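You operate a simulated robot arm through the tools that you are given. There is no shell and no other tool. Be economical: measure what you need, move in short steps, check, and stop when the job is done.

You run a simulated robot arm. Do the job below in one go: nothing can be reset, and whatever is moved stays where it is left.

JOB
Bend the long tube to 90 degrees in the bender.
Fine: clamp it first; swing the arm home, then open the clamp.
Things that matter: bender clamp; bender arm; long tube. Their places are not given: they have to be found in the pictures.

Only the result counts: the job must be done as asked and must still hold three seconds after the hand-in. Knocking over, shifting, dropping, spilling or breaking anything else fails it.

ROBOT AND FRAMES
A 7-joint arm with a two-finger parallel gripper, fixed in place. Base frame: the origin is at the foot of the arm, x ahead of it, y to its left, z up; the work surface is at about z = 24. Units: mm, rad, N and s.
With the tool pointing down near the work surface it reaches from about 220 to 620 mm from the base axis. Its first joint turns from -1.152 to 1.152 rad. Payload 2.6 kg.
The TCP is the grasp point between the finger pads, 30 mm short of the fingertips. In the tool frame z runs along the fingers and y along their closing line. The gripper opens to 94 mm. The fingers are 28 mm wide and 10 mm thick; the gripper's body (50 by 96 mm) begins 55 mm behind the TCP.
Orientation is that of the tool frame in the base frame, as a unit quaternion [x, y, z, w]. With the fingers straight down and closing along the base's y, the tool's x points along the base's -x, its y along +y and its z along -z.

CONTROLS
- The arm moves only by the tool step_arm. Its argument "steps" is a list of rows, each a list of 3 entries, a list of its own where there are three numbers: the shift along the base's x, y, z in units of 30 mm (1.0 is 30 mm), then the turn, a rotation vector about the base's x, y, z in units of 6 degrees (1.0 is 6 degrees), then the finger opening in mm, from 0 to 94. In form: [[[tx, ty, tz], [rx, ry, rz], hand], ...]. A call has 1 to 8 rows; each row shifts and turns the commanded pose from where the row before left it. A call with a number of a shift or a turn outside -1 to 1 is refused whole. Each row takes 0.2 s and may step no farther than 50 mm and 0.15 rad from the row before; otherwise, or with a gripper value out of range, the whole call is refused. Where a pose cannot be reached the arm comes as near as it can. A force on the tool above 90 N (or 10 N above the force at the start of the call, whichever is more), or a blocked arm, ends the call early, and 0.2 s more pass. Each finger travels about 72 mm/s and halts on what it meets, pressing with about 31 N; the grip force reading is that of the motor and also rises with nothing between the fingers. The clock runs only during rows and for 0.2 s after the last one: add rows that do not move to give the fingers time. It gives the time, the measured TCP pose, the force on the tool (base axes), the opening and the grip force at its end, in the units of the frame above (readings bear some noise).
- Cameras (640 x 400 px; columns grow to the right, rows downward): "scene" is fixed at [27.4, 421.4, 579]; the picture's right is [-0.86, -0.51, 0.00], its down [-0.22, 0.38, -0.90] and it looks along [0.45, -0.78, -0.44] (base axes); focal length 343 px, centre (320, 200). "wrist" rides on the gripper at [-37, 0, -58] in the tool frame; the picture's right is [0.00, -1.00, 0.00], its down [0.97, 0.00, -0.24] and it looks along [0.24, 0.00, 0.97] (tool axes); focal length 218 px, centre (320, 200).
- grab_frame(camera): a new picture of that camera. The clock stands still meanwhile.
- point_at(camera, pixels): for up to 12 pixels [column, row] of the newest picture of that camera ("zoom" is the newest enlarged one), the place [x, y, z] in the base frame of the surface seen there, good to about 2 mm. The clock stands still meanwhile.
- enlarge(camera, box): a new picture of the part [left, top, right, bottom] of that camera's present view, enlarged. The clock stands still meanwhile.
- close_job(): hands the job in; it is judged then, once.

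Keep the steps short. Do not move on a guess: measure, check each grasp and each placing, and mend mistakes. In all there are 80 turns and 54 pictures (those below and enlarged ones count). Leave the gripper open and the arm clear of the work at the hand-in unless told otherwise, and finish with a single line.

The tools are called after "Request:" as name(argument=value, ...) on one line, values as JSON. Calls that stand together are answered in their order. step_arm: Moves the arm, as the interface text tells. Its arguments: {"type":"object","properties":{"steps":{"type":"array","items":{"type":"array"}}},"required":["steps"]} The other tools are called the same way: grab_frame (camera) takes a picture; point_at (camera, pixels) gives the place of the surface under pixels of a picture; enlarge (camera, box) takes an enlarged picture of a part of a camera's view; close_job () hands the job in.

At the start:

```text
t: 0.0
eef_pos: [338.2, -126.9, 355.2]
tool_rot: [-0.001, 1.0, 0.0, 0.0]
ft_force: [0.3, 0.4, -0.1]
gripper_width: 94.3
grip_force: 0.0
```

scene: 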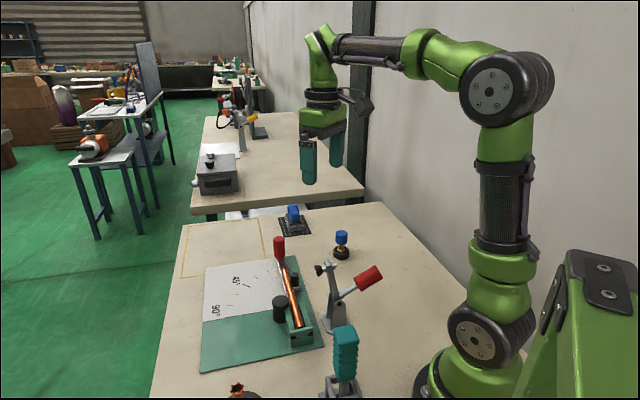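
wrist: 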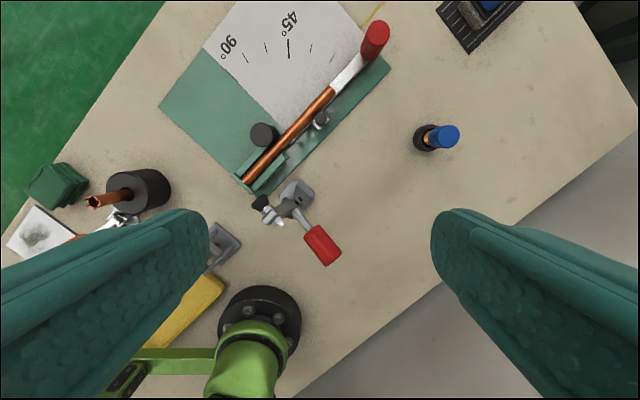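

I see the bender, with a red-handled arm and a copper tube, and a red-handled toggle clamp beside it. I'll enlarge both views before measuring.

Request:
enlarge(camera="scene", box=[180, 220, 420, 400])

Request:
enlarge(camera="wrist", box=[150, 0, 430, 280])

```text
2.22 times, centred on (300, 310) of scene
```

zoom: 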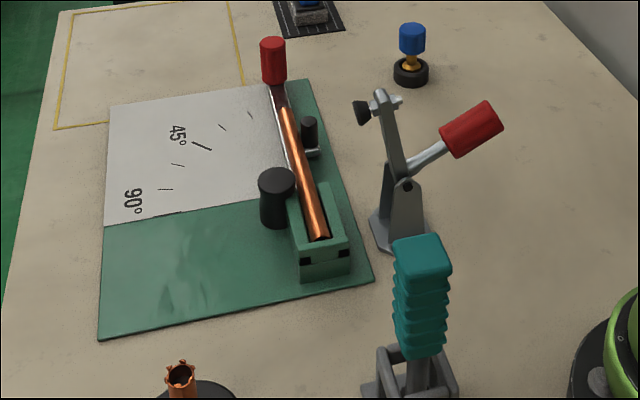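

```text
1.43 times, centred on (290, 140) of wrist
```

zoom: 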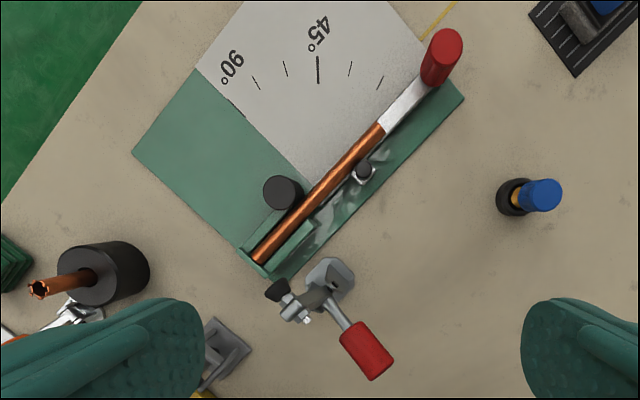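

The tube already lies in the channel beside the former. The clamp is open: its jaw bar stands up and its handle leans away. Next I'll measure the clamp, arm and tube.

Request:
point_at(camera="zoom", pixels=[[345, 335], [385, 365], [340, 322], [280, 290], [305, 305], [330, 275], [445, 45], [425, 80], [400, 105], [262, 258], [380, 130], [283, 190]])

Request:
enlarge(camera="scene", box=[260, 240, 400, 345])

```text
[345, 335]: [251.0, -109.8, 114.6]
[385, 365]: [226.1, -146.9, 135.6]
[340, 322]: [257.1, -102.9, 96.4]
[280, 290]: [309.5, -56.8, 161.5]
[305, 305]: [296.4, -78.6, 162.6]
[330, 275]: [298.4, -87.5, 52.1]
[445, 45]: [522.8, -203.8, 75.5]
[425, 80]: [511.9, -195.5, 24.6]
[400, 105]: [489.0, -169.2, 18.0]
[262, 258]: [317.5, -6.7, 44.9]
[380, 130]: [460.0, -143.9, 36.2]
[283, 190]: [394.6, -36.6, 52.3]
```

```text
3.81 times, centred on (330, 292) of scene
```

zoom: 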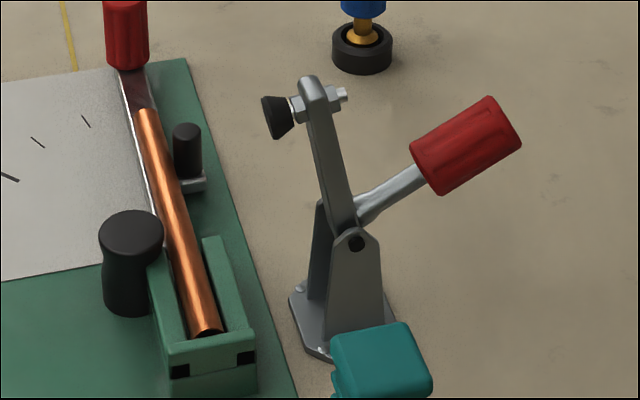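

Request:
point_at(camera="zoom", pixels=[[357, 243], [312, 95], [270, 115], [425, 175], [465, 145], [505, 125], [125, 40], [130, 65], [150, 120], [205, 325], [130, 225], [187, 135]])

Request:
enlarge(camera="wrist", box=[220, 90, 360, 280])

```text
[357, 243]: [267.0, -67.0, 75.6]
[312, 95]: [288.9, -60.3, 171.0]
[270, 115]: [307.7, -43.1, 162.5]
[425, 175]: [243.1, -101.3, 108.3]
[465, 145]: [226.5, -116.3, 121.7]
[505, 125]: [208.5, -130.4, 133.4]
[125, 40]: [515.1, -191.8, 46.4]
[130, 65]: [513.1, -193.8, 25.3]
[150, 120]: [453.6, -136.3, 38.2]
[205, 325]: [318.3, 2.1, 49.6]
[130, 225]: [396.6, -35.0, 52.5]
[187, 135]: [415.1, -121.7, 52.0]
```

```text
2.11 times, centred on (290, 185) of wrist
```

zoom: 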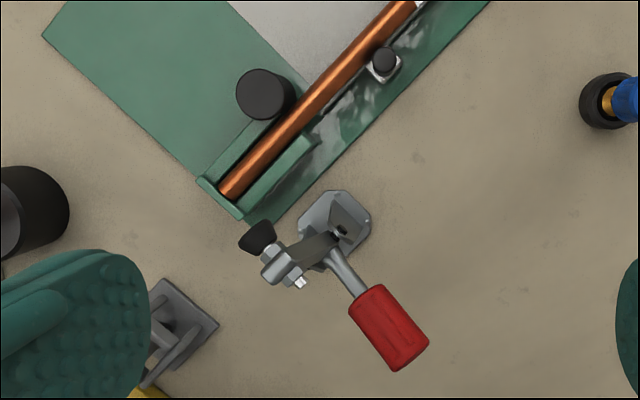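

I'll also measure the scale marks and the neighbours close to the path.

Request:
point_at(camera="scene", pixels=[[345, 332], [345, 375], [335, 390], [278, 238], [275, 251], [242, 305], [247, 294], [256, 287], [263, 277], [342, 236], [280, 299], [295, 325]])

Request:
point_at(camera="wrist", pixels=[[248, 58], [266, 47], [289, 48], [310, 47], [325, 36], [376, 28], [370, 50], [321, 121], [263, 133], [215, 235], [190, 300], [297, 185]])

```text
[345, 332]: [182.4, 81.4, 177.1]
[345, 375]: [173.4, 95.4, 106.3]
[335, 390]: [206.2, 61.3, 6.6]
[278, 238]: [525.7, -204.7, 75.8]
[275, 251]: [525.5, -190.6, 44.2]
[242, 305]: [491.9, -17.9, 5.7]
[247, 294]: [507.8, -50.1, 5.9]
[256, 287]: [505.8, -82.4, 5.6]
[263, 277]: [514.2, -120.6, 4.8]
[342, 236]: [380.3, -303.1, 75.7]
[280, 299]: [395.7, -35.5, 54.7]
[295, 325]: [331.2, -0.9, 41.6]
```

```text
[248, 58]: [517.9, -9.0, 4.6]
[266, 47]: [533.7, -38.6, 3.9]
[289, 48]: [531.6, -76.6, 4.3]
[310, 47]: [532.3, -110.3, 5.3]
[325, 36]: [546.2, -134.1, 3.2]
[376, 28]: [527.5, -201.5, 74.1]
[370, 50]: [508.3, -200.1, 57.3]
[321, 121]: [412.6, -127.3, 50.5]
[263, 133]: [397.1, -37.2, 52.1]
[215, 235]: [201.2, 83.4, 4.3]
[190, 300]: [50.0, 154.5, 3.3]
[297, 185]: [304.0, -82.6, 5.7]
```

Request:
enlarge(camera="wrist", box=[200, 0, 400, 125])

```text
3.20 times, centred on (300, 62) of wrist
```

zoom: 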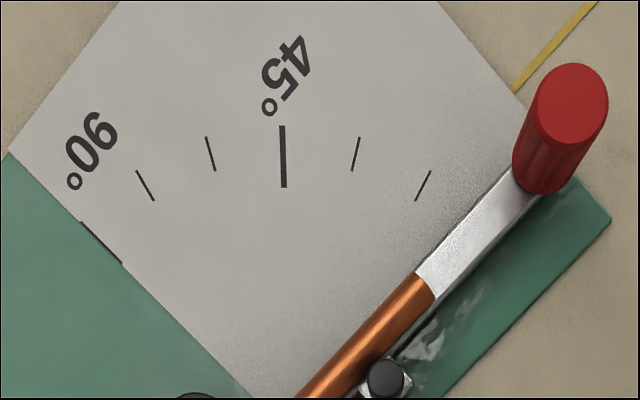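

Request:
point_at(camera="zoom", pixels=[[282, 128], [283, 185], [138, 172], [153, 200], [207, 138], [214, 170], [84, 224], [121, 261], [416, 200], [430, 172], [435, 268], [385, 376]])

```text
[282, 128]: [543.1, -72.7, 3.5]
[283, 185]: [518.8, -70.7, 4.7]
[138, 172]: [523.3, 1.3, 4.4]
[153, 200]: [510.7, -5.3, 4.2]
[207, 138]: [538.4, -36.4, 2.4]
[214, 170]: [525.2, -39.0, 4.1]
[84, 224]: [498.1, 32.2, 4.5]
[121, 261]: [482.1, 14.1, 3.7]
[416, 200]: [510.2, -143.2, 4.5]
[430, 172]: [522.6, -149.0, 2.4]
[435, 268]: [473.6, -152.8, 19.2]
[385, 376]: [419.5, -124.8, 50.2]
```

The scale centre works out at about (396,-72). The arm's handle is about 181 mm from it at -45°, so 90° puts the handle near (524,56). The clamp handle is near (233,-130,114) and the clamp swings in the vertical plane at 45° towards the tube. I'll move above the clamp handle and turn the gripper 45°.

Request:
step_arm(steps=[[[-0.4375, -0.0125, -0.4], [0, 0, 0.9375], 70], [[-0.4375, -0.0125, -0.4], [0, 0, 0.9375], 70], [[-0.4375, -0.0125, -0.4], [0, 0, 0.9375], 70], [[-0.4375, -0.0125, -0.4], [0, 0, 0.9375], 70], [[-0.4375, -0.0125, -0.4], [0, 0, 0.9375], 70], [[-0.4375, -0.0125, -0.4], [0, 0, 0.9375], 70], [[-0.4375, -0.0125, -0.4], [0, 0, 0.9375], 70], [[-0.4375, -0.0125, -0.4], [0, 0, 0.9375], 70]])

Request:
grab_frame(camera="wrist")

Request:
grab_frame(camera="scene")

```text
t: 1.8
eef_pos: [234.0, -128.3, 258.1]
tool_rot: [-0.384, 0.923, 0.0, 0.0]
ft_force: [-0.7, -0.3, 0.4]
gripper_width: 69.9
grip_force: 0.3
```

```text
46 pictures are left
```

wrist: 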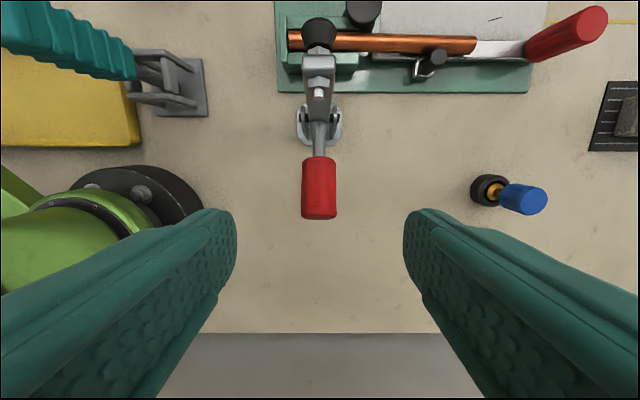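

```text
45 pictures are left
```

scene: 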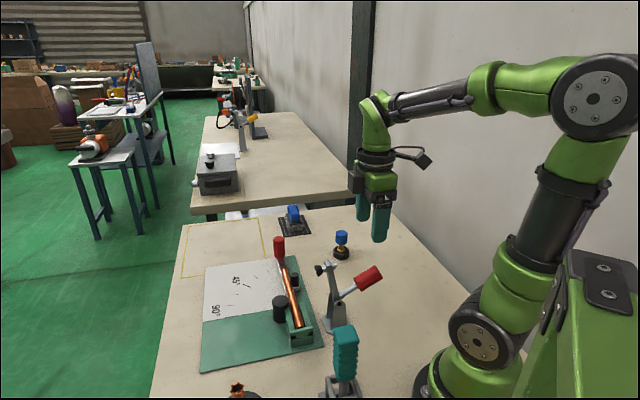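

The handle is centred in the wrist picture at column 319. I'll measure it exactly.

Request:
point_at(camera="wrist", pixels=[[319, 162], [319, 188], [319, 210], [304, 190], [334, 190], [319, 130], [319, 32], [319, 60], [300, 42], [319, 95], [545, 45], [440, 62]])

```text
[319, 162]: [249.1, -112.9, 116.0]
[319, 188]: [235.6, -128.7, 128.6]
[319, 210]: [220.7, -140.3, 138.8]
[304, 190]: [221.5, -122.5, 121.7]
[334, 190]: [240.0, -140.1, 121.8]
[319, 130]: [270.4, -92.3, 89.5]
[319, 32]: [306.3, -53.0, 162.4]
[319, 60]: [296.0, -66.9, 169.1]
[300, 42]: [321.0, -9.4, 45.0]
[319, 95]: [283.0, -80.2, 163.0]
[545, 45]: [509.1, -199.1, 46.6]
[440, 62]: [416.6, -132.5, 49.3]
```

I'll descend straight down to z≈117, which puts the handle axis between the pads.

Request:
step_arm(steps=[[[0, 0, -0.8], [0, 0, 0], 70], [[0, 0, -0.8], [0, 0, 0], 60], [[-0.03, -0.03, -0.8], [0, 0, 0], 60], [[-0.03, -0.03, -0.8], [0, 0, 0], 60], [[0, 0, -0.8], [0, 0, 0], 60], [[0, 0, -0.7], [0, 0, 0], 60]])

Request:
grab_frame(camera="scene")

```text
t: 3.2
eef_pos: [232.3, -131.8, 118.6]
tool_rot: [-0.384, 0.923, -0.001, 0.001]
ft_force: [0.7, -0.5, 0.5]
gripper_width: 60.1
grip_force: 0.1
```

```text
44 pictures are left
```

scene: 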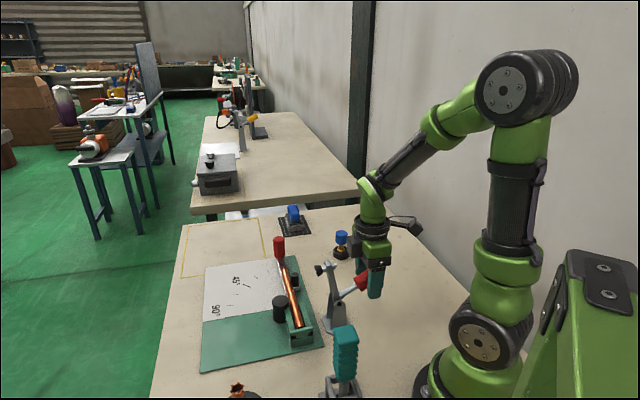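

The fingers straddle the handle, so I'll close on it.

Request:
step_arm(steps=[[[0, 0, 0], [0, 0, 0], 15], [[0, 0, 0], [0, 0, 0], 15], [[0, 0, 0], [0, 0, 0], 15]])

Request:
enlarge(camera="scene", box=[260, 200, 440, 350])

```text
t: 4.0
eef_pos: [230.8, -130.7, 118.8]
tool_rot: [-0.381, 0.925, 0.003, -0.002]
ft_force: [-18.6, 13.1, 9.8]
gripper_width: 34.7
grip_force: 45.5
```

```text
2.67 times, centred on (350, 275) of scene
```

zoom: 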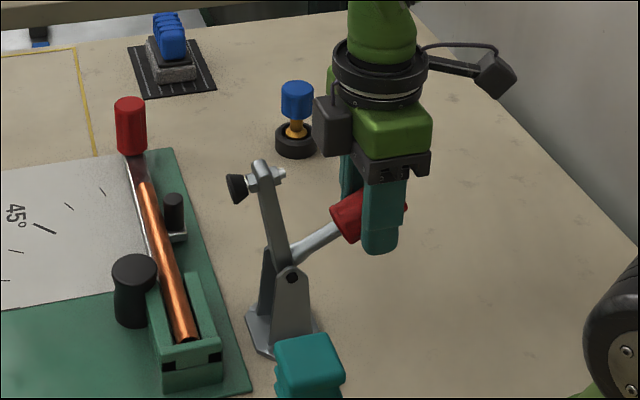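

The grip is on but about 22 N off-centre along the closing line. I'll shift about 2 mm to relieve it and see whether the fingers close further.

Request:
step_arm(steps=[[[-0.05, 0.05, 0], [0, 0, 0], 15], [[0, 0, 0], [0, 0, 0], 15]])

Request:
grab_frame(camera="wrist")

```text
t: 4.6
eef_pos: [229.9, -129.7, 117.5]
tool_rot: [-0.382, 0.924, -0.002, 0.0]
ft_force: [0.3, 0.5, -8.9]
gripper_width: 34.9
grip_force: 44.7
```

```text
42 pictures are left
```

wrist: 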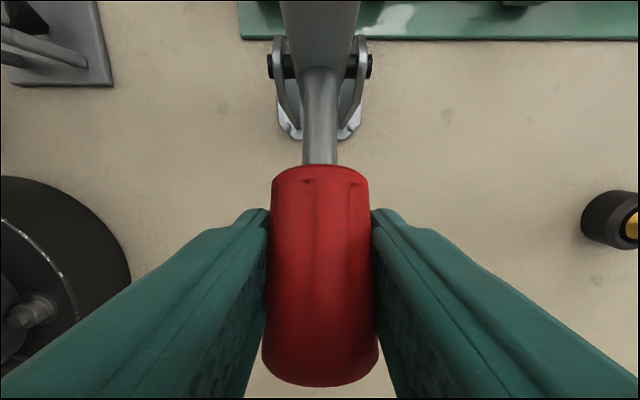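

It's well gripped. I'll measure the pivot pin ends at (272,66) and (369,66) and the jaw's position.

Request:
point_at(camera="wrist", pixels=[[272, 66], [369, 66], [320, 170], [320, 230], [320, 300], [320, 370], [320, 120]])

```text
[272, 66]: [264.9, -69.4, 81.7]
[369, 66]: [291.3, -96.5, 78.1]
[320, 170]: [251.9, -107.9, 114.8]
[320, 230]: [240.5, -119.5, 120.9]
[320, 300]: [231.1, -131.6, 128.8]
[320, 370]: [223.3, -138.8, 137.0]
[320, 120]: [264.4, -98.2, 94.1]
```

The pivot is near n=138, z=76, with a radius of 79 mm. I'll swing the handle up the arc, starting with 32°.

Request:
step_arm(steps=[[[0.153, 0.153, 0.297], [0, 0, 0], 15], [[0.179, 0.179, 0.263], [0, 0, 0], 15], [[0.205, 0.205, 0.227], [0, 0, 0], 15], [[0.226, 0.226, 0.183], [0, 0, 0], 15]])

Request:
enlarge(camera="scene", box=[260, 200, 440, 350])

```text
t: 5.6
eef_pos: [252.7, -107.9, 148.1]
tool_rot: [-0.381, 0.924, 0.001, -0.002]
ft_force: [-43.5, -8.2, 35.8]
gripper_width: 35.0
grip_force: 44.9
```

```text
2.67 times, centred on (350, 275) of scene
```

zoom: 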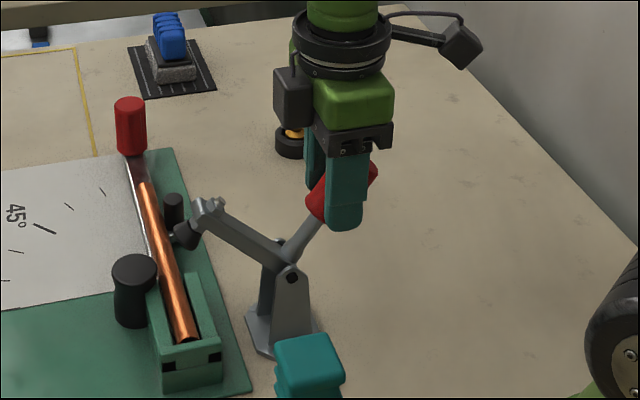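

The clamp is swinging. A force of about 50 N points outward along the handle, so the true radius is slightly larger. I'll add 3 mm outward and go on.

Request:
step_arm(steps=[[[-0.03, -0.03, 0.09], [0, 0, 0], 15], [[0.245, 0.245, 0.142], [0, 0, 0], 15], [[0.257, 0.257, 0.09], [0, 0, 0], 15]])

Request:
enlarge(camera="scene", box=[260, 200, 440, 350])

```text
t: 6.4
eef_pos: [267.6, -93.6, 156.4]
tool_rot: [-0.382, 0.924, 0.001, 0.0]
ft_force: [-24.8, -1.8, 12.1]
gripper_width: 35.0
grip_force: 44.7
```

```text
2.67 times, centred on (350, 275) of scene
```

zoom: 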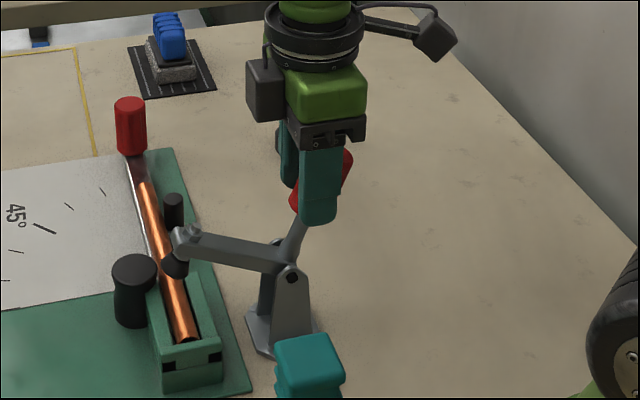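

The jaw is nearly down on the tube. I'll continue in small steps and watch the force.

Request:
step_arm(steps=[[[0.26, 0.26, 0.04], [0, 0, 0], 15], [[0.265, 0.265, -0.01], [0, 0, 0], 15]])

Request:
enlarge(camera="scene", box=[260, 200, 440, 350])

```text
t: 7.0
eef_pos: [284.1, -75.8, 159.6]
tool_rot: [-0.381, 0.925, 0.0, 0.002]
ft_force: [-21.4, 10.5, 44.0]
gripper_width: 35.0
grip_force: 45.0
```

```text
2.67 times, centred on (350, 275) of scene
```

zoom: 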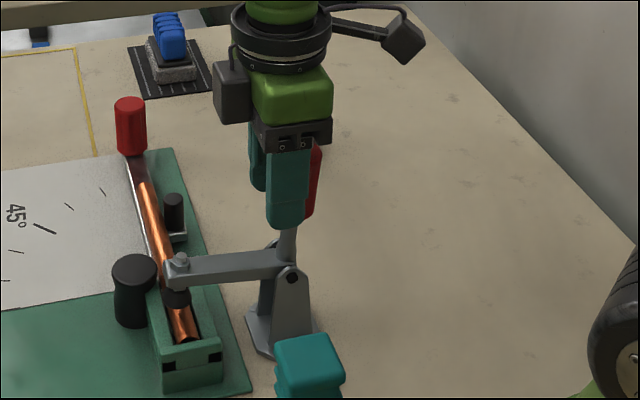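

The jaw pad is at the tube and the handle is just past vertical. Little resistance is left along the swing, so I'll push on a bit further.

Request:
step_arm(steps=[[[0.02, 0.02, 0.08], [0, 0, 0], 15], [[0.2, 0.2, -0.04], [0, 0, 0], 15], [[0.15, 0.15, -0.05], [0, 0, 0], 15]])

Request:
enlarge(camera="scene", box=[260, 220, 400, 340])

```text
t: 7.8
eef_pos: [293.9, -66.3, 155.2]
tool_rot: [-0.382, 0.924, 0.001, -0.001]
ft_force: [-12.4, 3.7, 9.3]
gripper_width: 30.6
grip_force: 44.4
```

```text
3.33 times, centred on (330, 280) of scene
```

zoom: 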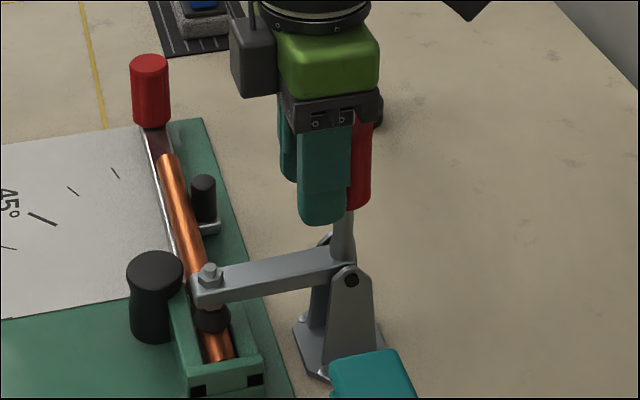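

The opening dropped to 30.6, so the pads slid forward on a handle that has stopped. The clamp is seated. I'll open and rise clear, then look.

Request:
step_arm(steps=[[[-0.1, -0.1, 0], [0, 0, 0], 70], [[0, 0, 0], [0, 0, 0], 70], [[0, 0, 0], [0, 0, 0], 70], [[0, 0, 0.8], [0, 0, 0], 70], [[0, 0, 0.9], [0, 0, 0], 70], [[0, 0, 0.9], [0, 0, 0], 70]])

Request:
enlarge(camera="scene", box=[260, 220, 400, 340])

Request:
grab_frame(camera="wrist")

```text
t: 9.2
eef_pos: [291.1, -68.2, 236.0]
tool_rot: [-0.383, 0.924, 0.0, 0.0]
ft_force: [-0.1, -0.5, 0.2]
gripper_width: 70.1
grip_force: 0.2
```

```text
3.33 times, centred on (330, 280) of scene
```

zoom: 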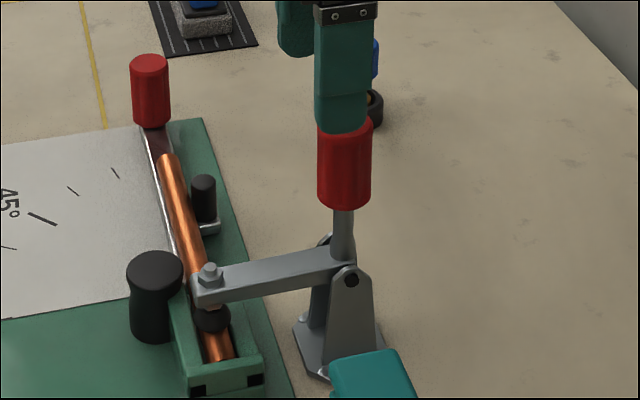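

```text
36 pictures are left
```

wrist: 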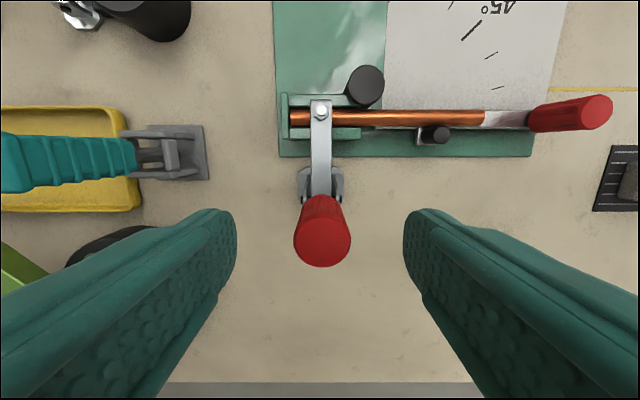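

The clamp holds closed. I'll measure the arm's handle and the clamp handle's top from here.

Request:
point_at(camera="wrist", pixels=[[598, 111], [570, 106], [570, 126], [532, 120], [320, 245], [500, 119], [435, 134]])

Request:
point_at(camera="zoom", pixels=[[149, 62], [133, 95], [150, 95], [166, 95], [150, 122], [212, 320]])

```text
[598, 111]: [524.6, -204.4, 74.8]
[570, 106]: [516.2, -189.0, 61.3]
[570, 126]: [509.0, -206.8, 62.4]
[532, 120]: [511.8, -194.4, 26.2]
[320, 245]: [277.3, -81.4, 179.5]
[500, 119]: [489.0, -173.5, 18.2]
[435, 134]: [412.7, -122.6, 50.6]
```

```text
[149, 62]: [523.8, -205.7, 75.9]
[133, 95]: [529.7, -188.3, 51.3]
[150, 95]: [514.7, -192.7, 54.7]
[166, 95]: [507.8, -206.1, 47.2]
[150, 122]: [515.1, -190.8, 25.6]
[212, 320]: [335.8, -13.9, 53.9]
```

Next I'll fly over to the arm handle, turning the gripper -90° so it closes along the swing direction.

Request:
step_arm(steps=[[[0.513, -0.3, 0], [0, 0, -1], 70], [[0.513, -0.3, 0], [0, 0, -1], 70], [[0.513, -0.3, 0], [0, 0, -1], 70], [[0.513, -0.3, 0], [0, 0, -1], 70], [[0.513, -0.3, 0], [0, 0, -1], 70], [[0.513, -0.3, 0], [0, 0, -1], 70], [[0.513, -0.3, 0], [0, 0, -1], 70], [[0.513, -0.3, 0], [0, 0, -1], 70]])

Request:
step_arm(steps=[[[0.513, -0.3, -0.3], [0, 0, -1], 70], [[0.513, -0.3, -0.3], [0, 0, -1], 70], [[0.513, -0.3, -0.3], [0, 0, -1], 70], [[0.513, -0.3, -0.3], [0, 0, -1], 70], [[0.513, -0.3, -0.3], [0, 0, -1], 70], [[0.513, -0.3, -0.3], [0, 0, -1], 70], [[0.513, -0.3, -0.3], [0, 0, -1], 70]])

Request:
grab_frame(camera="wrist")

```text
t: 11.0
eef_pos: [414.0, -139.8, 236.1]
tool_rot: [0.027, 1.0, 0.0, 0.0]
ft_force: [-0.1, -0.2, -0.1]
gripper_width: 70.0
grip_force: 0.1
```

```text
t: 12.6
eef_pos: [522.4, -204.3, 173.1]
tool_rot: [0.384, 0.923, 0.0, 0.0]
ft_force: [-0.8, -0.3, -1.0]
gripper_width: 70.1
grip_force: 0.1
```

```text
35 pictures are left
```

wrist: 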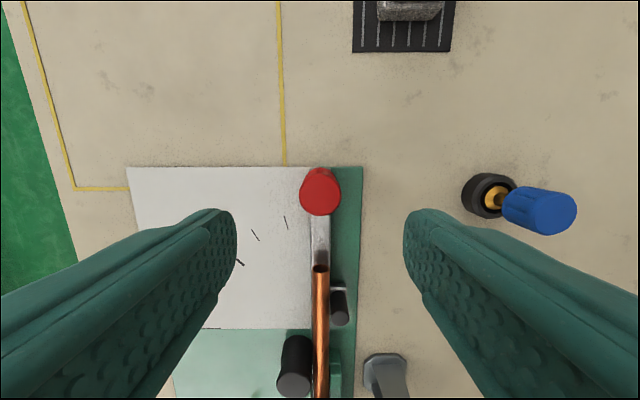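

The handle is centred under the gripper. I'll descend and close to measure its diameter.

Request:
step_arm(steps=[[[0, 0, -0.74], [0, 0, 0], 70], [[0, 0, -0.74], [0, 0, 0], 70], [[0, 0, -0.74], [0, 0, 0], 70], [[0, 0, -0.74], [0, 0, 0], 70], [[0, 0, -0.74], [0, 0, 0], 70], [[0, 0, 0], [0, 0, 0], 70]])

Request:
enlarge(camera="scene", box=[200, 160, 360, 340])

```text
t: 14.0
eef_pos: [521.7, -204.3, 61.0]
tool_rot: [0.383, 0.924, 0.0, 0.0]
ft_force: [0.4, 0.1, 0.2]
gripper_width: 70.0
grip_force: 0.0
```

```text
2.22 times, centred on (280, 250) of scene
```

zoom: 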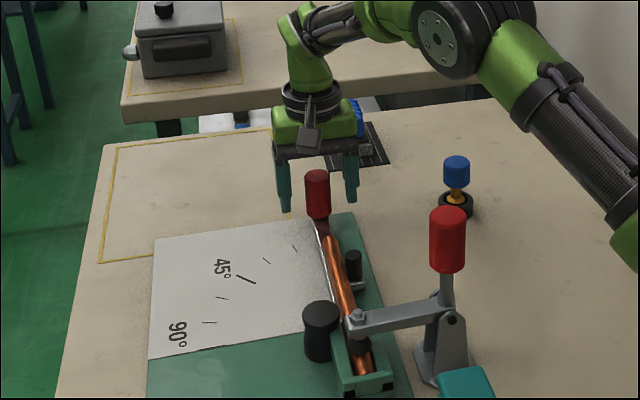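

Request:
step_arm(steps=[[[0, 0, 0], [0, 0, 0], 15], [[0, 0, 0], [0, 0, 0], 15], [[0, 0, 0], [0, 0, 0], 15]])

Request:
grab_frame(camera="wrist")

```text
t: 14.8
eef_pos: [522.1, -203.1, 61.0]
tool_rot: [0.383, 0.924, 0.0, 0.0]
ft_force: [0.8, 0.0, -1.5]
gripper_width: 29.4
grip_force: 44.9
```

```text
33 pictures are left
```

wrist: 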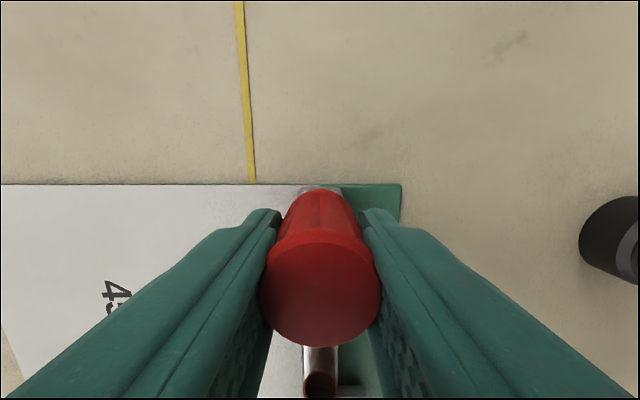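

It's gripped at 29.4 mm and centred at (522.1,-203.1). I'll swing about the scale centre at 6° per row, turning the tool along. The first batch covers 18°.

Request:
step_arm(steps=[[[0.433, 0.463, 0], [0, 0, 1], 15], [[0.383, 0.507, 0], [0, 0, 1], 15], [[0.33, 0.543, 0], [0, 0, 1], 15]])

Request:
enlarge(camera="scene", box=[200, 160, 360, 340])

```text
t: 15.6
eef_pos: [555.1, -158.0, 61.2]
tool_rot: [0.233, 0.973, -0.001, 0.0]
ft_force: [4.7, -0.8, -10.9]
gripper_width: 29.5
grip_force: 44.5
```

```text
2.22 times, centred on (280, 250) of scene
```

zoom: 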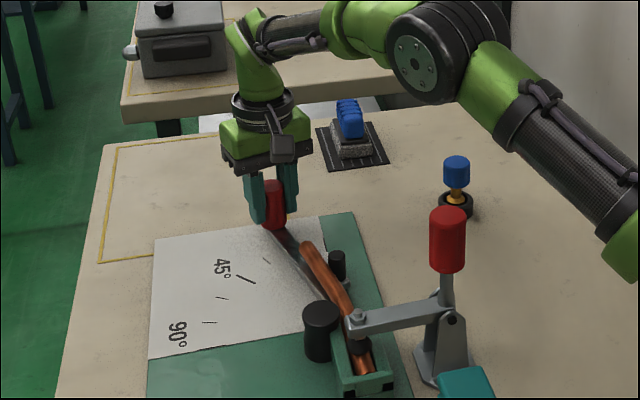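

The tube bends smoothly and the forces are small. I'll continue to about 54°.

Request:
step_arm(steps=[[[0.267, 0.577, 0], [0, 0, 1], 15], [[0.21, 0.6, 0], [0, 0, 1], 15], [[0.143, 0.617, 0], [0, 0, 1], 15], [[0.077, 0.63, 0], [0, 0, 1], 15], [[0.013, 0.633, 0], [0, 0, 1], 15], [[-0.053, 0.633, 0], [0, 0, 1], 15]])

Request:
enlarge(camera="scene", box=[180, 160, 360, 340])

```text
t: 17.0
eef_pos: [574.4, -48.4, 60.8]
tool_rot: [-0.074, 0.997, 0.0, -0.006]
ft_force: [-62.6, -9.4, 29.4]
gripper_width: 29.4
grip_force: 45.4
```

```text
2.22 times, centred on (270, 250) of scene
```

zoom: 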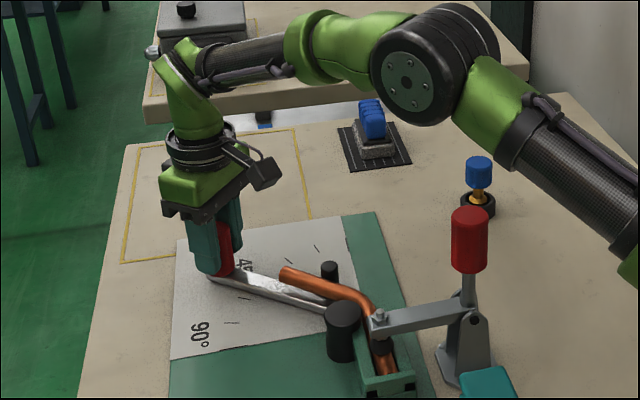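

A 62 N force pulls inward along the arm, so the true circle is slightly tighter. Refitting gives a centre near (395,-75.5) and a radius of 180. I'll correct and go on to about 78°.

Request:
step_arm(steps=[[[-0.233, 0.563, 0], [0, 0, 1], 15], [[-0.19, 0.597, 0], [0, 0, 1], 15], [[-0.253, 0.577, 0], [0, 0, 1], 15], [[-0.31, 0.547, 0], [0, 0, 1], 15]])

Request:
enlarge(camera="scene", box=[180, 180, 340, 360])

```text
t: 18.0
eef_pos: [546.1, 24.8, 61.0]
tool_rot: [-0.286, 0.958, 0.002, 0.003]
ft_force: [2.8, 5.2, 9.5]
gripper_width: 29.4
grip_force: 45.3
```

```text
2.22 times, centred on (260, 270) of scene
```

zoom: 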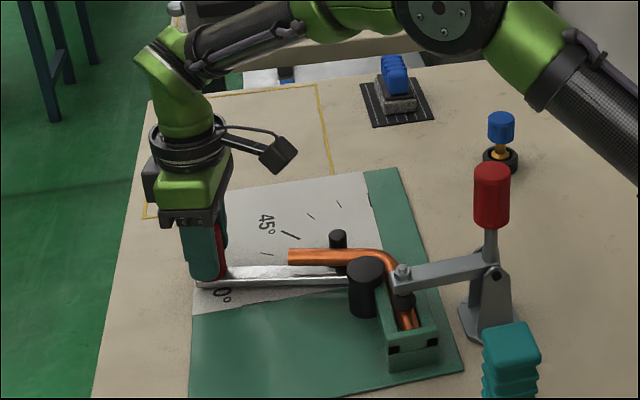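

Forces are small here. The fit gives a pivot at (393.4,-74.3), and the arm is at about 78°. By symmetry, 90° puts the handle at (522.1,54.5). I'll take the last 12°.

Request:
step_arm(steps=[[[-0.377, 0.513, 0], [0, 0, 1], 15], [[-0.423, 0.473, 0], [0, 0, 1], 15], [[0, 0, 0], [0, 0, 0], 15]])

Request:
enlarge(camera="scene", box=[180, 230, 310, 360])

```text
t: 18.8
eef_pos: [523.5, 54.1, 61.3]
tool_rot: [-0.386, 0.923, 0.001, 0.002]
ft_force: [21.8, 24.1, -4.2]
gripper_width: 29.5
grip_force: 44.9
```

```text
3.08 times, centred on (245, 295) of scene
```

zoom: 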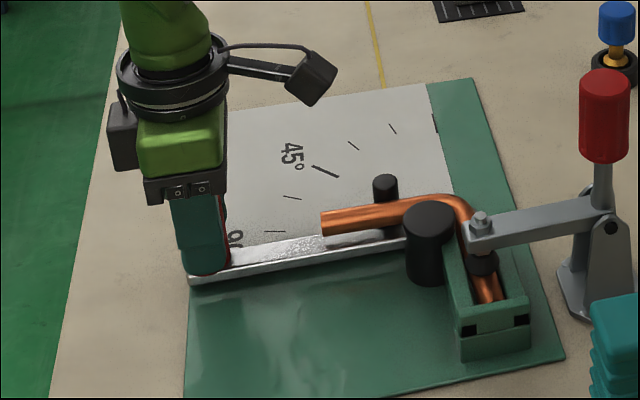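

The arm is at the 90° line. I'll measure the bent leg's direction along its top edge.

Request:
point_at(camera="zoom", pixels=[[328, 217], [345, 214], [360, 211], [400, 204], [420, 200], [335, 230], [210, 275], [300, 258], [390, 243], [477, 276], [490, 298]])

Request:
grab_frame(camera="wrist")

```text
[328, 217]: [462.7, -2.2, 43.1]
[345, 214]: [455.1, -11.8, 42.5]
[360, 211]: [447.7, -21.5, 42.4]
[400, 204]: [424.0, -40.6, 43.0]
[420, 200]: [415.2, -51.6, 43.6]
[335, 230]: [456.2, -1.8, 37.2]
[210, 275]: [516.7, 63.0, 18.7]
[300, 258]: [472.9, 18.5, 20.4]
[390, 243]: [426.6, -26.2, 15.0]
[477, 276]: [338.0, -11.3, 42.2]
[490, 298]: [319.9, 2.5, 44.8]
```

```text
28 pictures are left
```

wrist: 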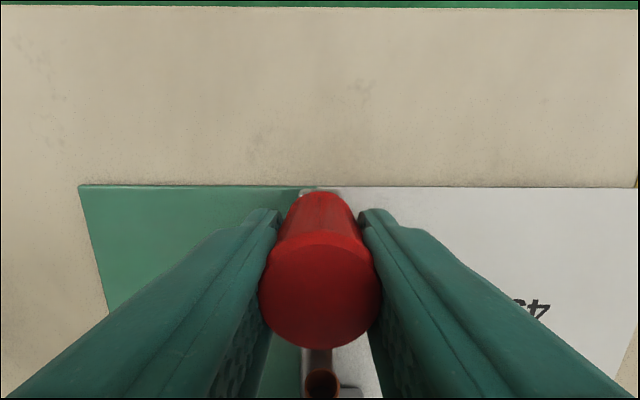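

The bent leg reads about 46° in base axes and the arm 44.7°, so the bend is 90° within measuring error. I'll back the arm off 12° to check for springback before going on.

Request:
step_arm(steps=[[[0.423, -0.473, 0], [0, 0, -1], 15], [[0.373, -0.513, 0], [0, 0, -1], 15], [[0.32, -0.55, 0], [0, 0, -1], 15], [[0.257, -0.58, 0], [0, 0, -1], 15]])

Request:
enlarge(camera="scene", box=[180, 230, 310, 360])

```text
t: 19.8
eef_pos: [565.5, -11.5, 60.6]
tool_rot: [-0.182, 0.983, 0.001, 0.001]
ft_force: [29.1, 15.6, -13.9]
gripper_width: 29.4
grip_force: 44.4
```

```text
3.08 times, centred on (245, 295) of scene
```

zoom: 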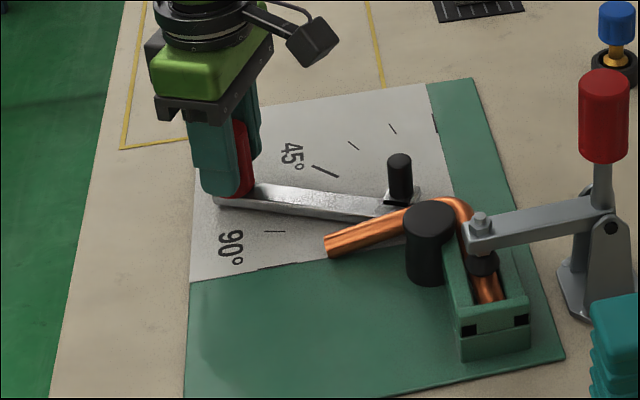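

The tube's free end now appears lower in the picture than before. I'll measure it.

Request:
point_at(camera="zoom", pixels=[[330, 237], [350, 231], [370, 225], [390, 219], [402, 215], [330, 252], [470, 215], [490, 290], [484, 281], [450, 203], [400, 157]])

Request:
grab_frame(camera="wrist")

```text
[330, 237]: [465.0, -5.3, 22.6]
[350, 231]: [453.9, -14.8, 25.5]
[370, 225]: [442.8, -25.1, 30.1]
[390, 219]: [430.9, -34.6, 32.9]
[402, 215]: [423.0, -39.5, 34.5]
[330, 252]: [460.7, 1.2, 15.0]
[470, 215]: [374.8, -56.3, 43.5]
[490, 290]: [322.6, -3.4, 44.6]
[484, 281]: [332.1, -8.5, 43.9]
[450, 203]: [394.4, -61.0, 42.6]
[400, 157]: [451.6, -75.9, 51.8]
```

```text
26 pictures are left
```

wrist: 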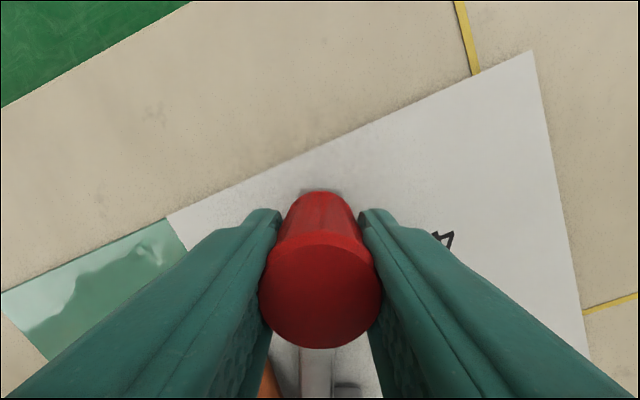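

The free leg has sagged towards the base plate and may also have sprung back a few degrees. I'll take the arm all the way home, then measure from above while the tube is still clamped.

Request:
step_arm(steps=[[[0.197, -0.603, 0], [0, 0, -1], 15], [[0.133, -0.62, 0], [0, 0, -1], 15], [[0.067, -0.633, 0], [0, 0, -1], 15], [[0, -0.633, 0], [0, 0, -1], 15], [[-0.067, -0.633, 0], [0, 0, -1], 15], [[-0.133, -0.62, 0], [0, 0, -1], 15]])

Request:
step_arm(steps=[[[-0.197, -0.603, 0], [0, 0, -1], 15], [[-0.257, -0.58, 0], [0, 0, -1], 15], [[-0.32, -0.55, 0], [0, 0, -1], 15], [[-0.373, -0.513, 0], [0, 0, -1], 15], [[-0.423, -0.473, 0], [0, 0, -1], 15], [[0, 0, 0], [0, 0, 0], 15]])

Request:
enlarge(camera="scene", box=[200, 220, 360, 360])

```text
t: 21.2
eef_pos: [568.0, -127.2, 60.7]
tool_rot: [0.132, 0.991, -0.001, -0.003]
ft_force: [-3.3, 1.3, 1.5]
gripper_width: 29.6
grip_force: 44.9
```

```text
t: 22.6
eef_pos: [521.6, -203.5, 61.1]
tool_rot: [0.384, 0.923, 0.002, -0.002]
ft_force: [-22.1, 17.6, 5.5]
gripper_width: 29.7
grip_force: 44.7
```

```text
2.86 times, centred on (280, 290) of scene
```

zoom: 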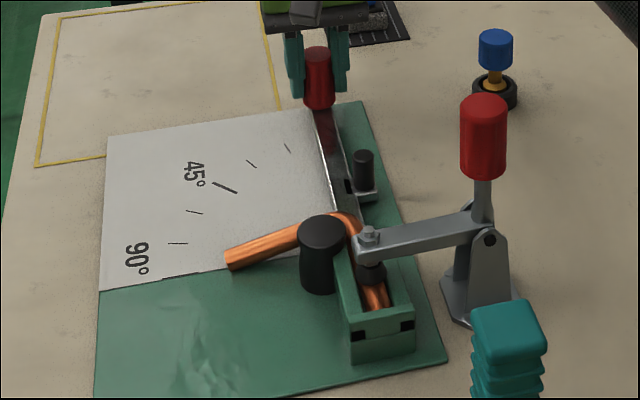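

The arm is home. I'll release and rise, then move over the tube for a view from above.

Request:
step_arm(steps=[[[0, 0, 0], [0, 0, 0], 70], [[0, 0, 0], [0, 0, 0], 70], [[0, 0, 0], [0, 0, 0], 70], [[0, 0, 0.9], [0, 0, 0], 70], [[0, 0, 0.95], [0, 0, 0], 70], [[0, 0, 0.95], [0, 0, 0], 70], [[0, 0, 0.95], [0, 0, 0], 70], [[0, 0, 0.95], [0, 0, 0], 70]])

Request:
step_arm(steps=[[[-0.7, 0.5, 0.4], [0, 0, 0.94], 70], [[-0.7, 0.5, 0.4], [0, 0, 0.94], 70], [[-0.7, 0.5, 0.4], [0, 0, 0.94], 70], [[-0.7, 0.5, 0.4], [0, 0, 0.94], 70], [[-0.7, 0.5, 0.4], [0, 0, 0.94], 70], [[-0.7, 0.5, 0.4], [0, 0, 0.94], 70], [[-0.7, 0.5, 0.4], [0, 0, 0.94], 70], [[-0.7, 0.5, 0.4], [0, 0, 0.94], 70]])

Request:
grab_frame(camera="wrist")

```text
t: 24.4
eef_pos: [523.1, -206.8, 203.8]
tool_rot: [0.382, 0.924, -0.001, -0.001]
ft_force: [0.0, 0.4, -0.3]
gripper_width: 70.2
grip_force: 0.0
```

```text
t: 26.2
eef_pos: [354.2, -83.9, 298.0]
tool_rot: [-0.001, 1.0, 0.0, 0.0]
ft_force: [0.2, 0.3, 0.0]
gripper_width: 69.9
grip_force: 0.0
```

```text
24 pictures are left
```

wrist: 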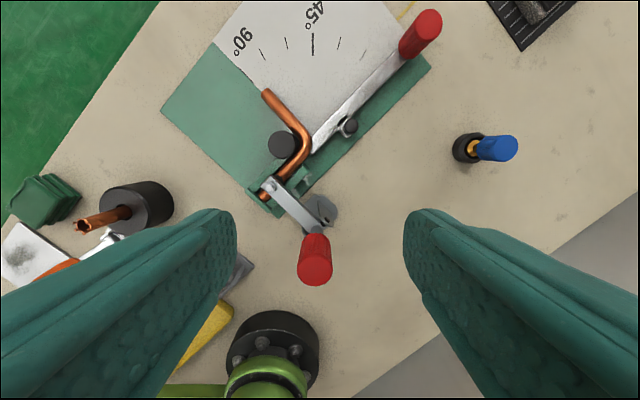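

Request:
enlarge(camera="wrist", box=[240, 70, 360, 220])

```text
2.67 times, centred on (300, 145) of wrist
```

zoom: 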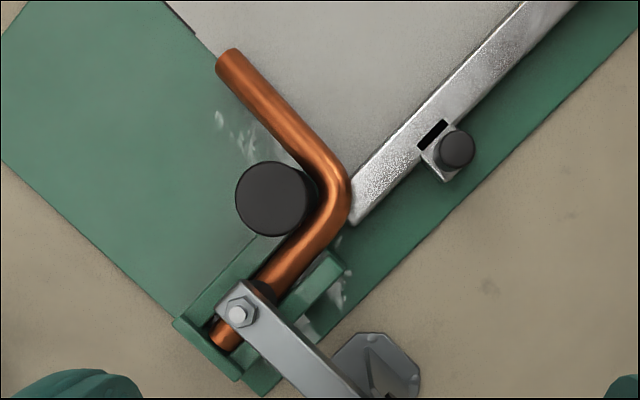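

Request:
point_at(camera="zoom", pixels=[[232, 66], [245, 82], [260, 101], [275, 119], [290, 137], [307, 158], [220, 62], [228, 338], [280, 275], [300, 254], [310, 243], [345, 190]])

```text
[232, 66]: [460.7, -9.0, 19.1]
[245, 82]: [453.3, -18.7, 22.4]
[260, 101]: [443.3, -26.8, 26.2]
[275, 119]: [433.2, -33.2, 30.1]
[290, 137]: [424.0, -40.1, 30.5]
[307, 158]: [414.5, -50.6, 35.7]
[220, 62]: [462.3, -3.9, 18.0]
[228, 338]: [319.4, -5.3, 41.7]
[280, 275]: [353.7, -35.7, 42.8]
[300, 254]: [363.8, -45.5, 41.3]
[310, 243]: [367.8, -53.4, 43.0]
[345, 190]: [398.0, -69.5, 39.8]
```

The free leg has rolled slightly in the clamp, with its tip about 25 mm lower. The bend reads around 85–87°, which suggests springback. I'll get a closer view for an exact measurement before correcting.

Request:
step_arm(steps=[[[0.4, 0.2, -0.75], [0, 0, 0], 90], [[0.4, 0.2, -0.75], [0, 0, 0], 90], [[0.4, 0.2, -0.75], [0, 0, 0], 90], [[0.4, 0.2, -0.75], [0, 0, 0], 90]])

Request:
enlarge(camera="wrist", box=[230, 90, 390, 270])

```text
t: 27.2
eef_pos: [402.9, -61.7, 208.0]
tool_rot: [-0.001, 1.0, 0.0, 0.0]
ft_force: [-0.1, 0.9, 0.3]
gripper_width: 90.1
grip_force: 0.1
```

```text
2.22 times, centred on (310, 180) of wrist
```

zoom: 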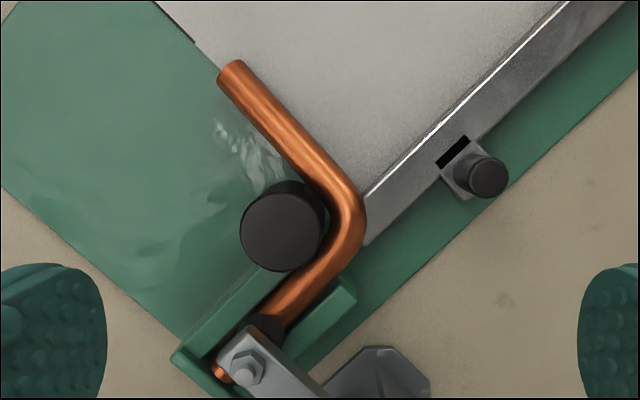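

Request:
point_at(camera="zoom", pixels=[[234, 78], [246, 92], [258, 106], [270, 120], [282, 134], [294, 149], [306, 163], [222, 374], [282, 304], [296, 290], [310, 275], [322, 262]])

Request:
enlarge(camera="wrist", box=[270, 110, 350, 160])

```text
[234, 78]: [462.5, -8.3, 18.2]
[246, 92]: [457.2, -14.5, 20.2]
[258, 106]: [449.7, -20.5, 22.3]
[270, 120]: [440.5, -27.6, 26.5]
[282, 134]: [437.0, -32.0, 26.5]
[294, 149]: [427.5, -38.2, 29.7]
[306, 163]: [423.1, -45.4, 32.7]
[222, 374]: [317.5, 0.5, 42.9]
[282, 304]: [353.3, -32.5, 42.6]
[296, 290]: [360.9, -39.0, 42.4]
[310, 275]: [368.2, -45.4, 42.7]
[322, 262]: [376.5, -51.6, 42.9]
```

```text
8.00 times, centred on (310, 135) of wrist
```

zoom: 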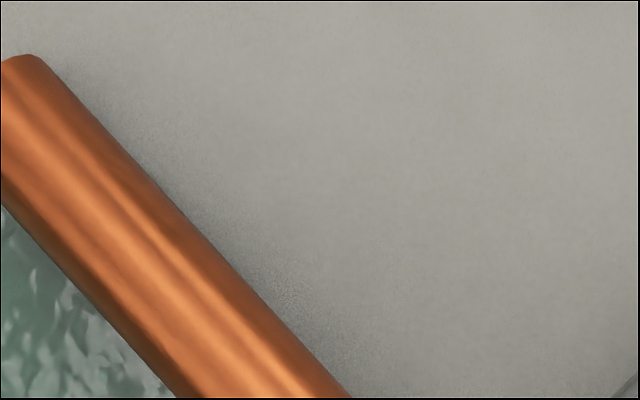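

The leg's plan direction is about 43.4° with a tilt of about 14°. To be exact I need the clamped leg's true direction, so I'll zoom in on the channel.

Request:
enlarge(camera="wrist", box=[240, 190, 340, 270])

```text
5.00 times, centred on (290, 230) of wrist
```

zoom: 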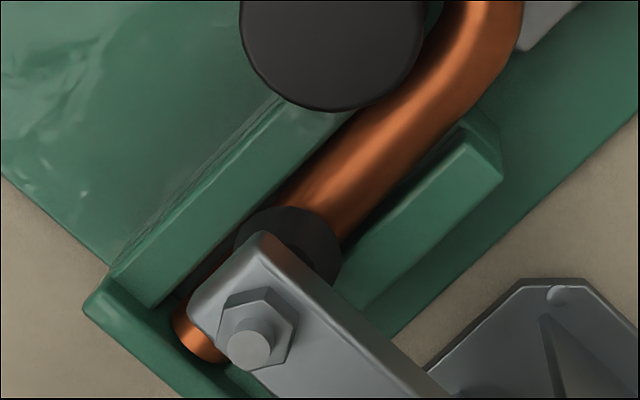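

Request:
point_at(camera="zoom", pixels=[[140, 285], [200, 225], [260, 165], [315, 112], [385, 280], [420, 240], [470, 185], [490, 165], [190, 340], [310, 190], [375, 135], [425, 85]])

```text
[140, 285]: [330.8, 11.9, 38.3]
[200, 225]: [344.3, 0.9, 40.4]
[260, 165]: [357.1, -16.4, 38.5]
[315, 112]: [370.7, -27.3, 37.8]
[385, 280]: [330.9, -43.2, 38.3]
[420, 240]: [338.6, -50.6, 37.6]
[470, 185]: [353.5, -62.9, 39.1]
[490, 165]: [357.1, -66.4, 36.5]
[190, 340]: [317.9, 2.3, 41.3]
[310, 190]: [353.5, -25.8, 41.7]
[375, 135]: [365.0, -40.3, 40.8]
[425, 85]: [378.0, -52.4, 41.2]
```

The channel reads -44.5°, so the bend is 88–90° with the arm read at 89.6–90°. That is at the mark within error, and another stroke against the sagged leg would risk overbending. I'll leave it and go to open the clamp.

Request:
step_arm(steps=[[[-0.2, -0.084, 0.6], [0, 0, 0.94], 70], [[-0.4, -0.084, 0.6], [0, 0, 0.94], 70], [[-0.56, -0.084, 0.3], [0, 0, 0.94], 70], [[-0.6, -0.084, 0.1], [0, 0, 0.94], 70], [[-0.6, -0.084, 0], [0, 0, 0.94], 70], [[-0.6, -0.084, 0], [0, 0, 0.94], 70], [[-0.6, -0.084, 0], [0, 0, 0.94], 70], [[-0.6, -0.084, 0], [0, 0, 0.92], 70]])

Request:
grab_frame(camera="wrist")

```text
t: 29.0
eef_pos: [276.1, -83.1, 255.6]
tool_rot: [-0.384, 0.923, -0.001, 0.0]
ft_force: [-0.6, 0.5, 1.3]
gripper_width: 69.7
grip_force: 0.0
```

```text
19 pictures are left
```

wrist: 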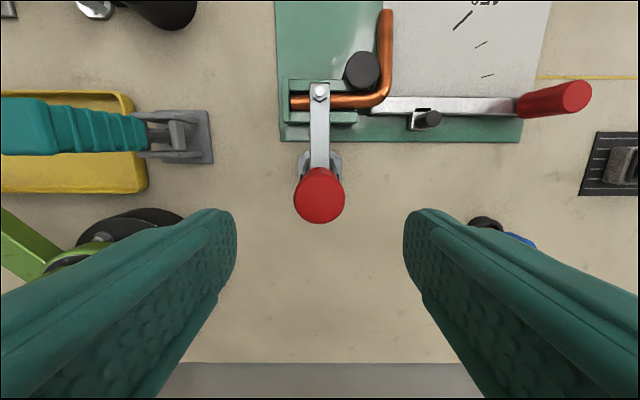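

From above the bend looks square, and the clamp handle is at column 319. I'll descend to z≈157 and grip it.

Request:
step_arm(steps=[[[0.04, 0.04, -0.66], [0, 0, 0], 70], [[0, 0, -0.66], [0, 0, 0], 70], [[0, 0, -0.66], [0, 0, 0], 70], [[0, 0, -0.66], [0, 0, 0], 70], [[0, 0, -0.66], [0, 0, 0], 70], [[0, 0, 0], [0, 0, 0], 15], [[0, 0, 0], [0, 0, 0], 15], [[0, 0, 0], [0, 0, 0], 15]])

Request:
grab_frame(camera="wrist")

```text
t: 30.8
eef_pos: [278.8, -82.1, 156.3]
tool_rot: [-0.384, 0.923, -0.001, 0.0]
ft_force: [17.2, -10.0, -17.1]
gripper_width: 31.2
grip_force: 45.1
```

```text
18 pictures are left
```

wrist: 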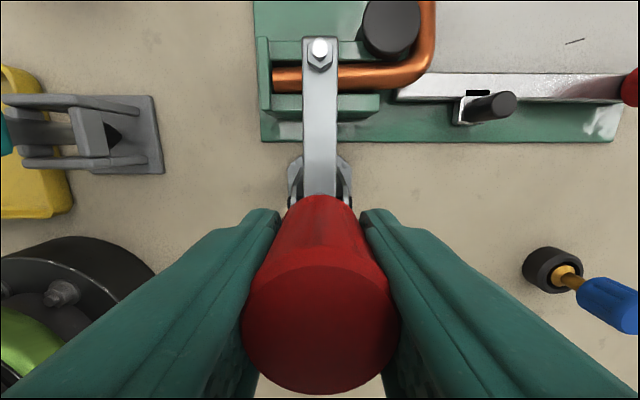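

It's gripped at 31 mm. I'll swing the handle back along the arc, starting with 24°.

Request:
step_arm(steps=[[[-0.262, -0.262, -0.027], [0, 0, 0], 15], [[-0.255, -0.255, -0.077], [0, 0, 0], 15], [[-0.245, -0.245, -0.127], [0, 0, 0], 15]])

Request:
enlarge(camera="scene", box=[220, 200, 400, 350])

```text
t: 31.6
eef_pos: [257.0, -104.9, 150.8]
tool_rot: [-0.381, 0.925, 0.0, 0.003]
ft_force: [-8.7, 12.9, 46.0]
gripper_width: 33.7
grip_force: 39.7
```

```text
2.67 times, centred on (310, 275) of scene
```

zoom: 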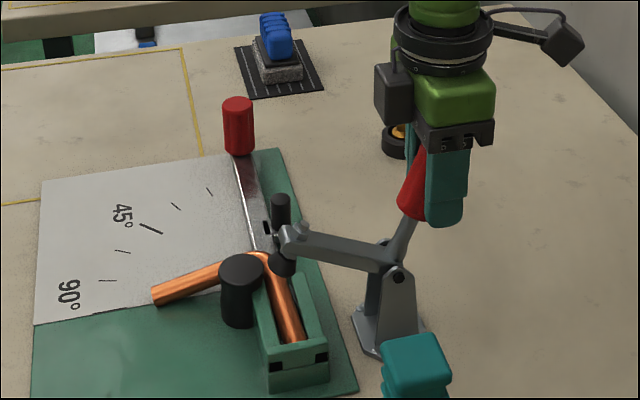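

The jaw is lifting off and the tube stays put. I'll continue to fully open.

Request:
step_arm(steps=[[[-0.231, -0.231, -0.09], [0, 0, 0], 15], [[-0.212, -0.212, -0.217], [0, 0, 0], 15], [[-0.189, -0.189, -0.257], [0, 0, 0], 15], [[-0.16, -0.16, -0.29], [0, 0, 0], 15]])

Request:
enlarge(camera="scene", box=[220, 200, 400, 350])

```text
t: 32.6
eef_pos: [231.1, -129.5, 125.7]
tool_rot: [-0.383, 0.924, 0.0, 0.0]
ft_force: [-11.7, 0.1, 23.6]
gripper_width: 35.3
grip_force: 45.2
```

```text
2.67 times, centred on (310, 275) of scene
```

zoom: 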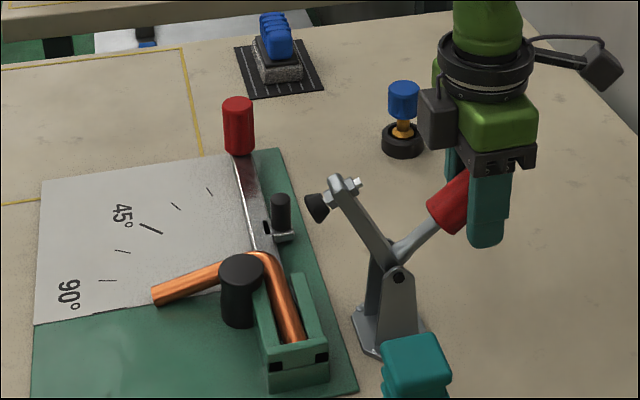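

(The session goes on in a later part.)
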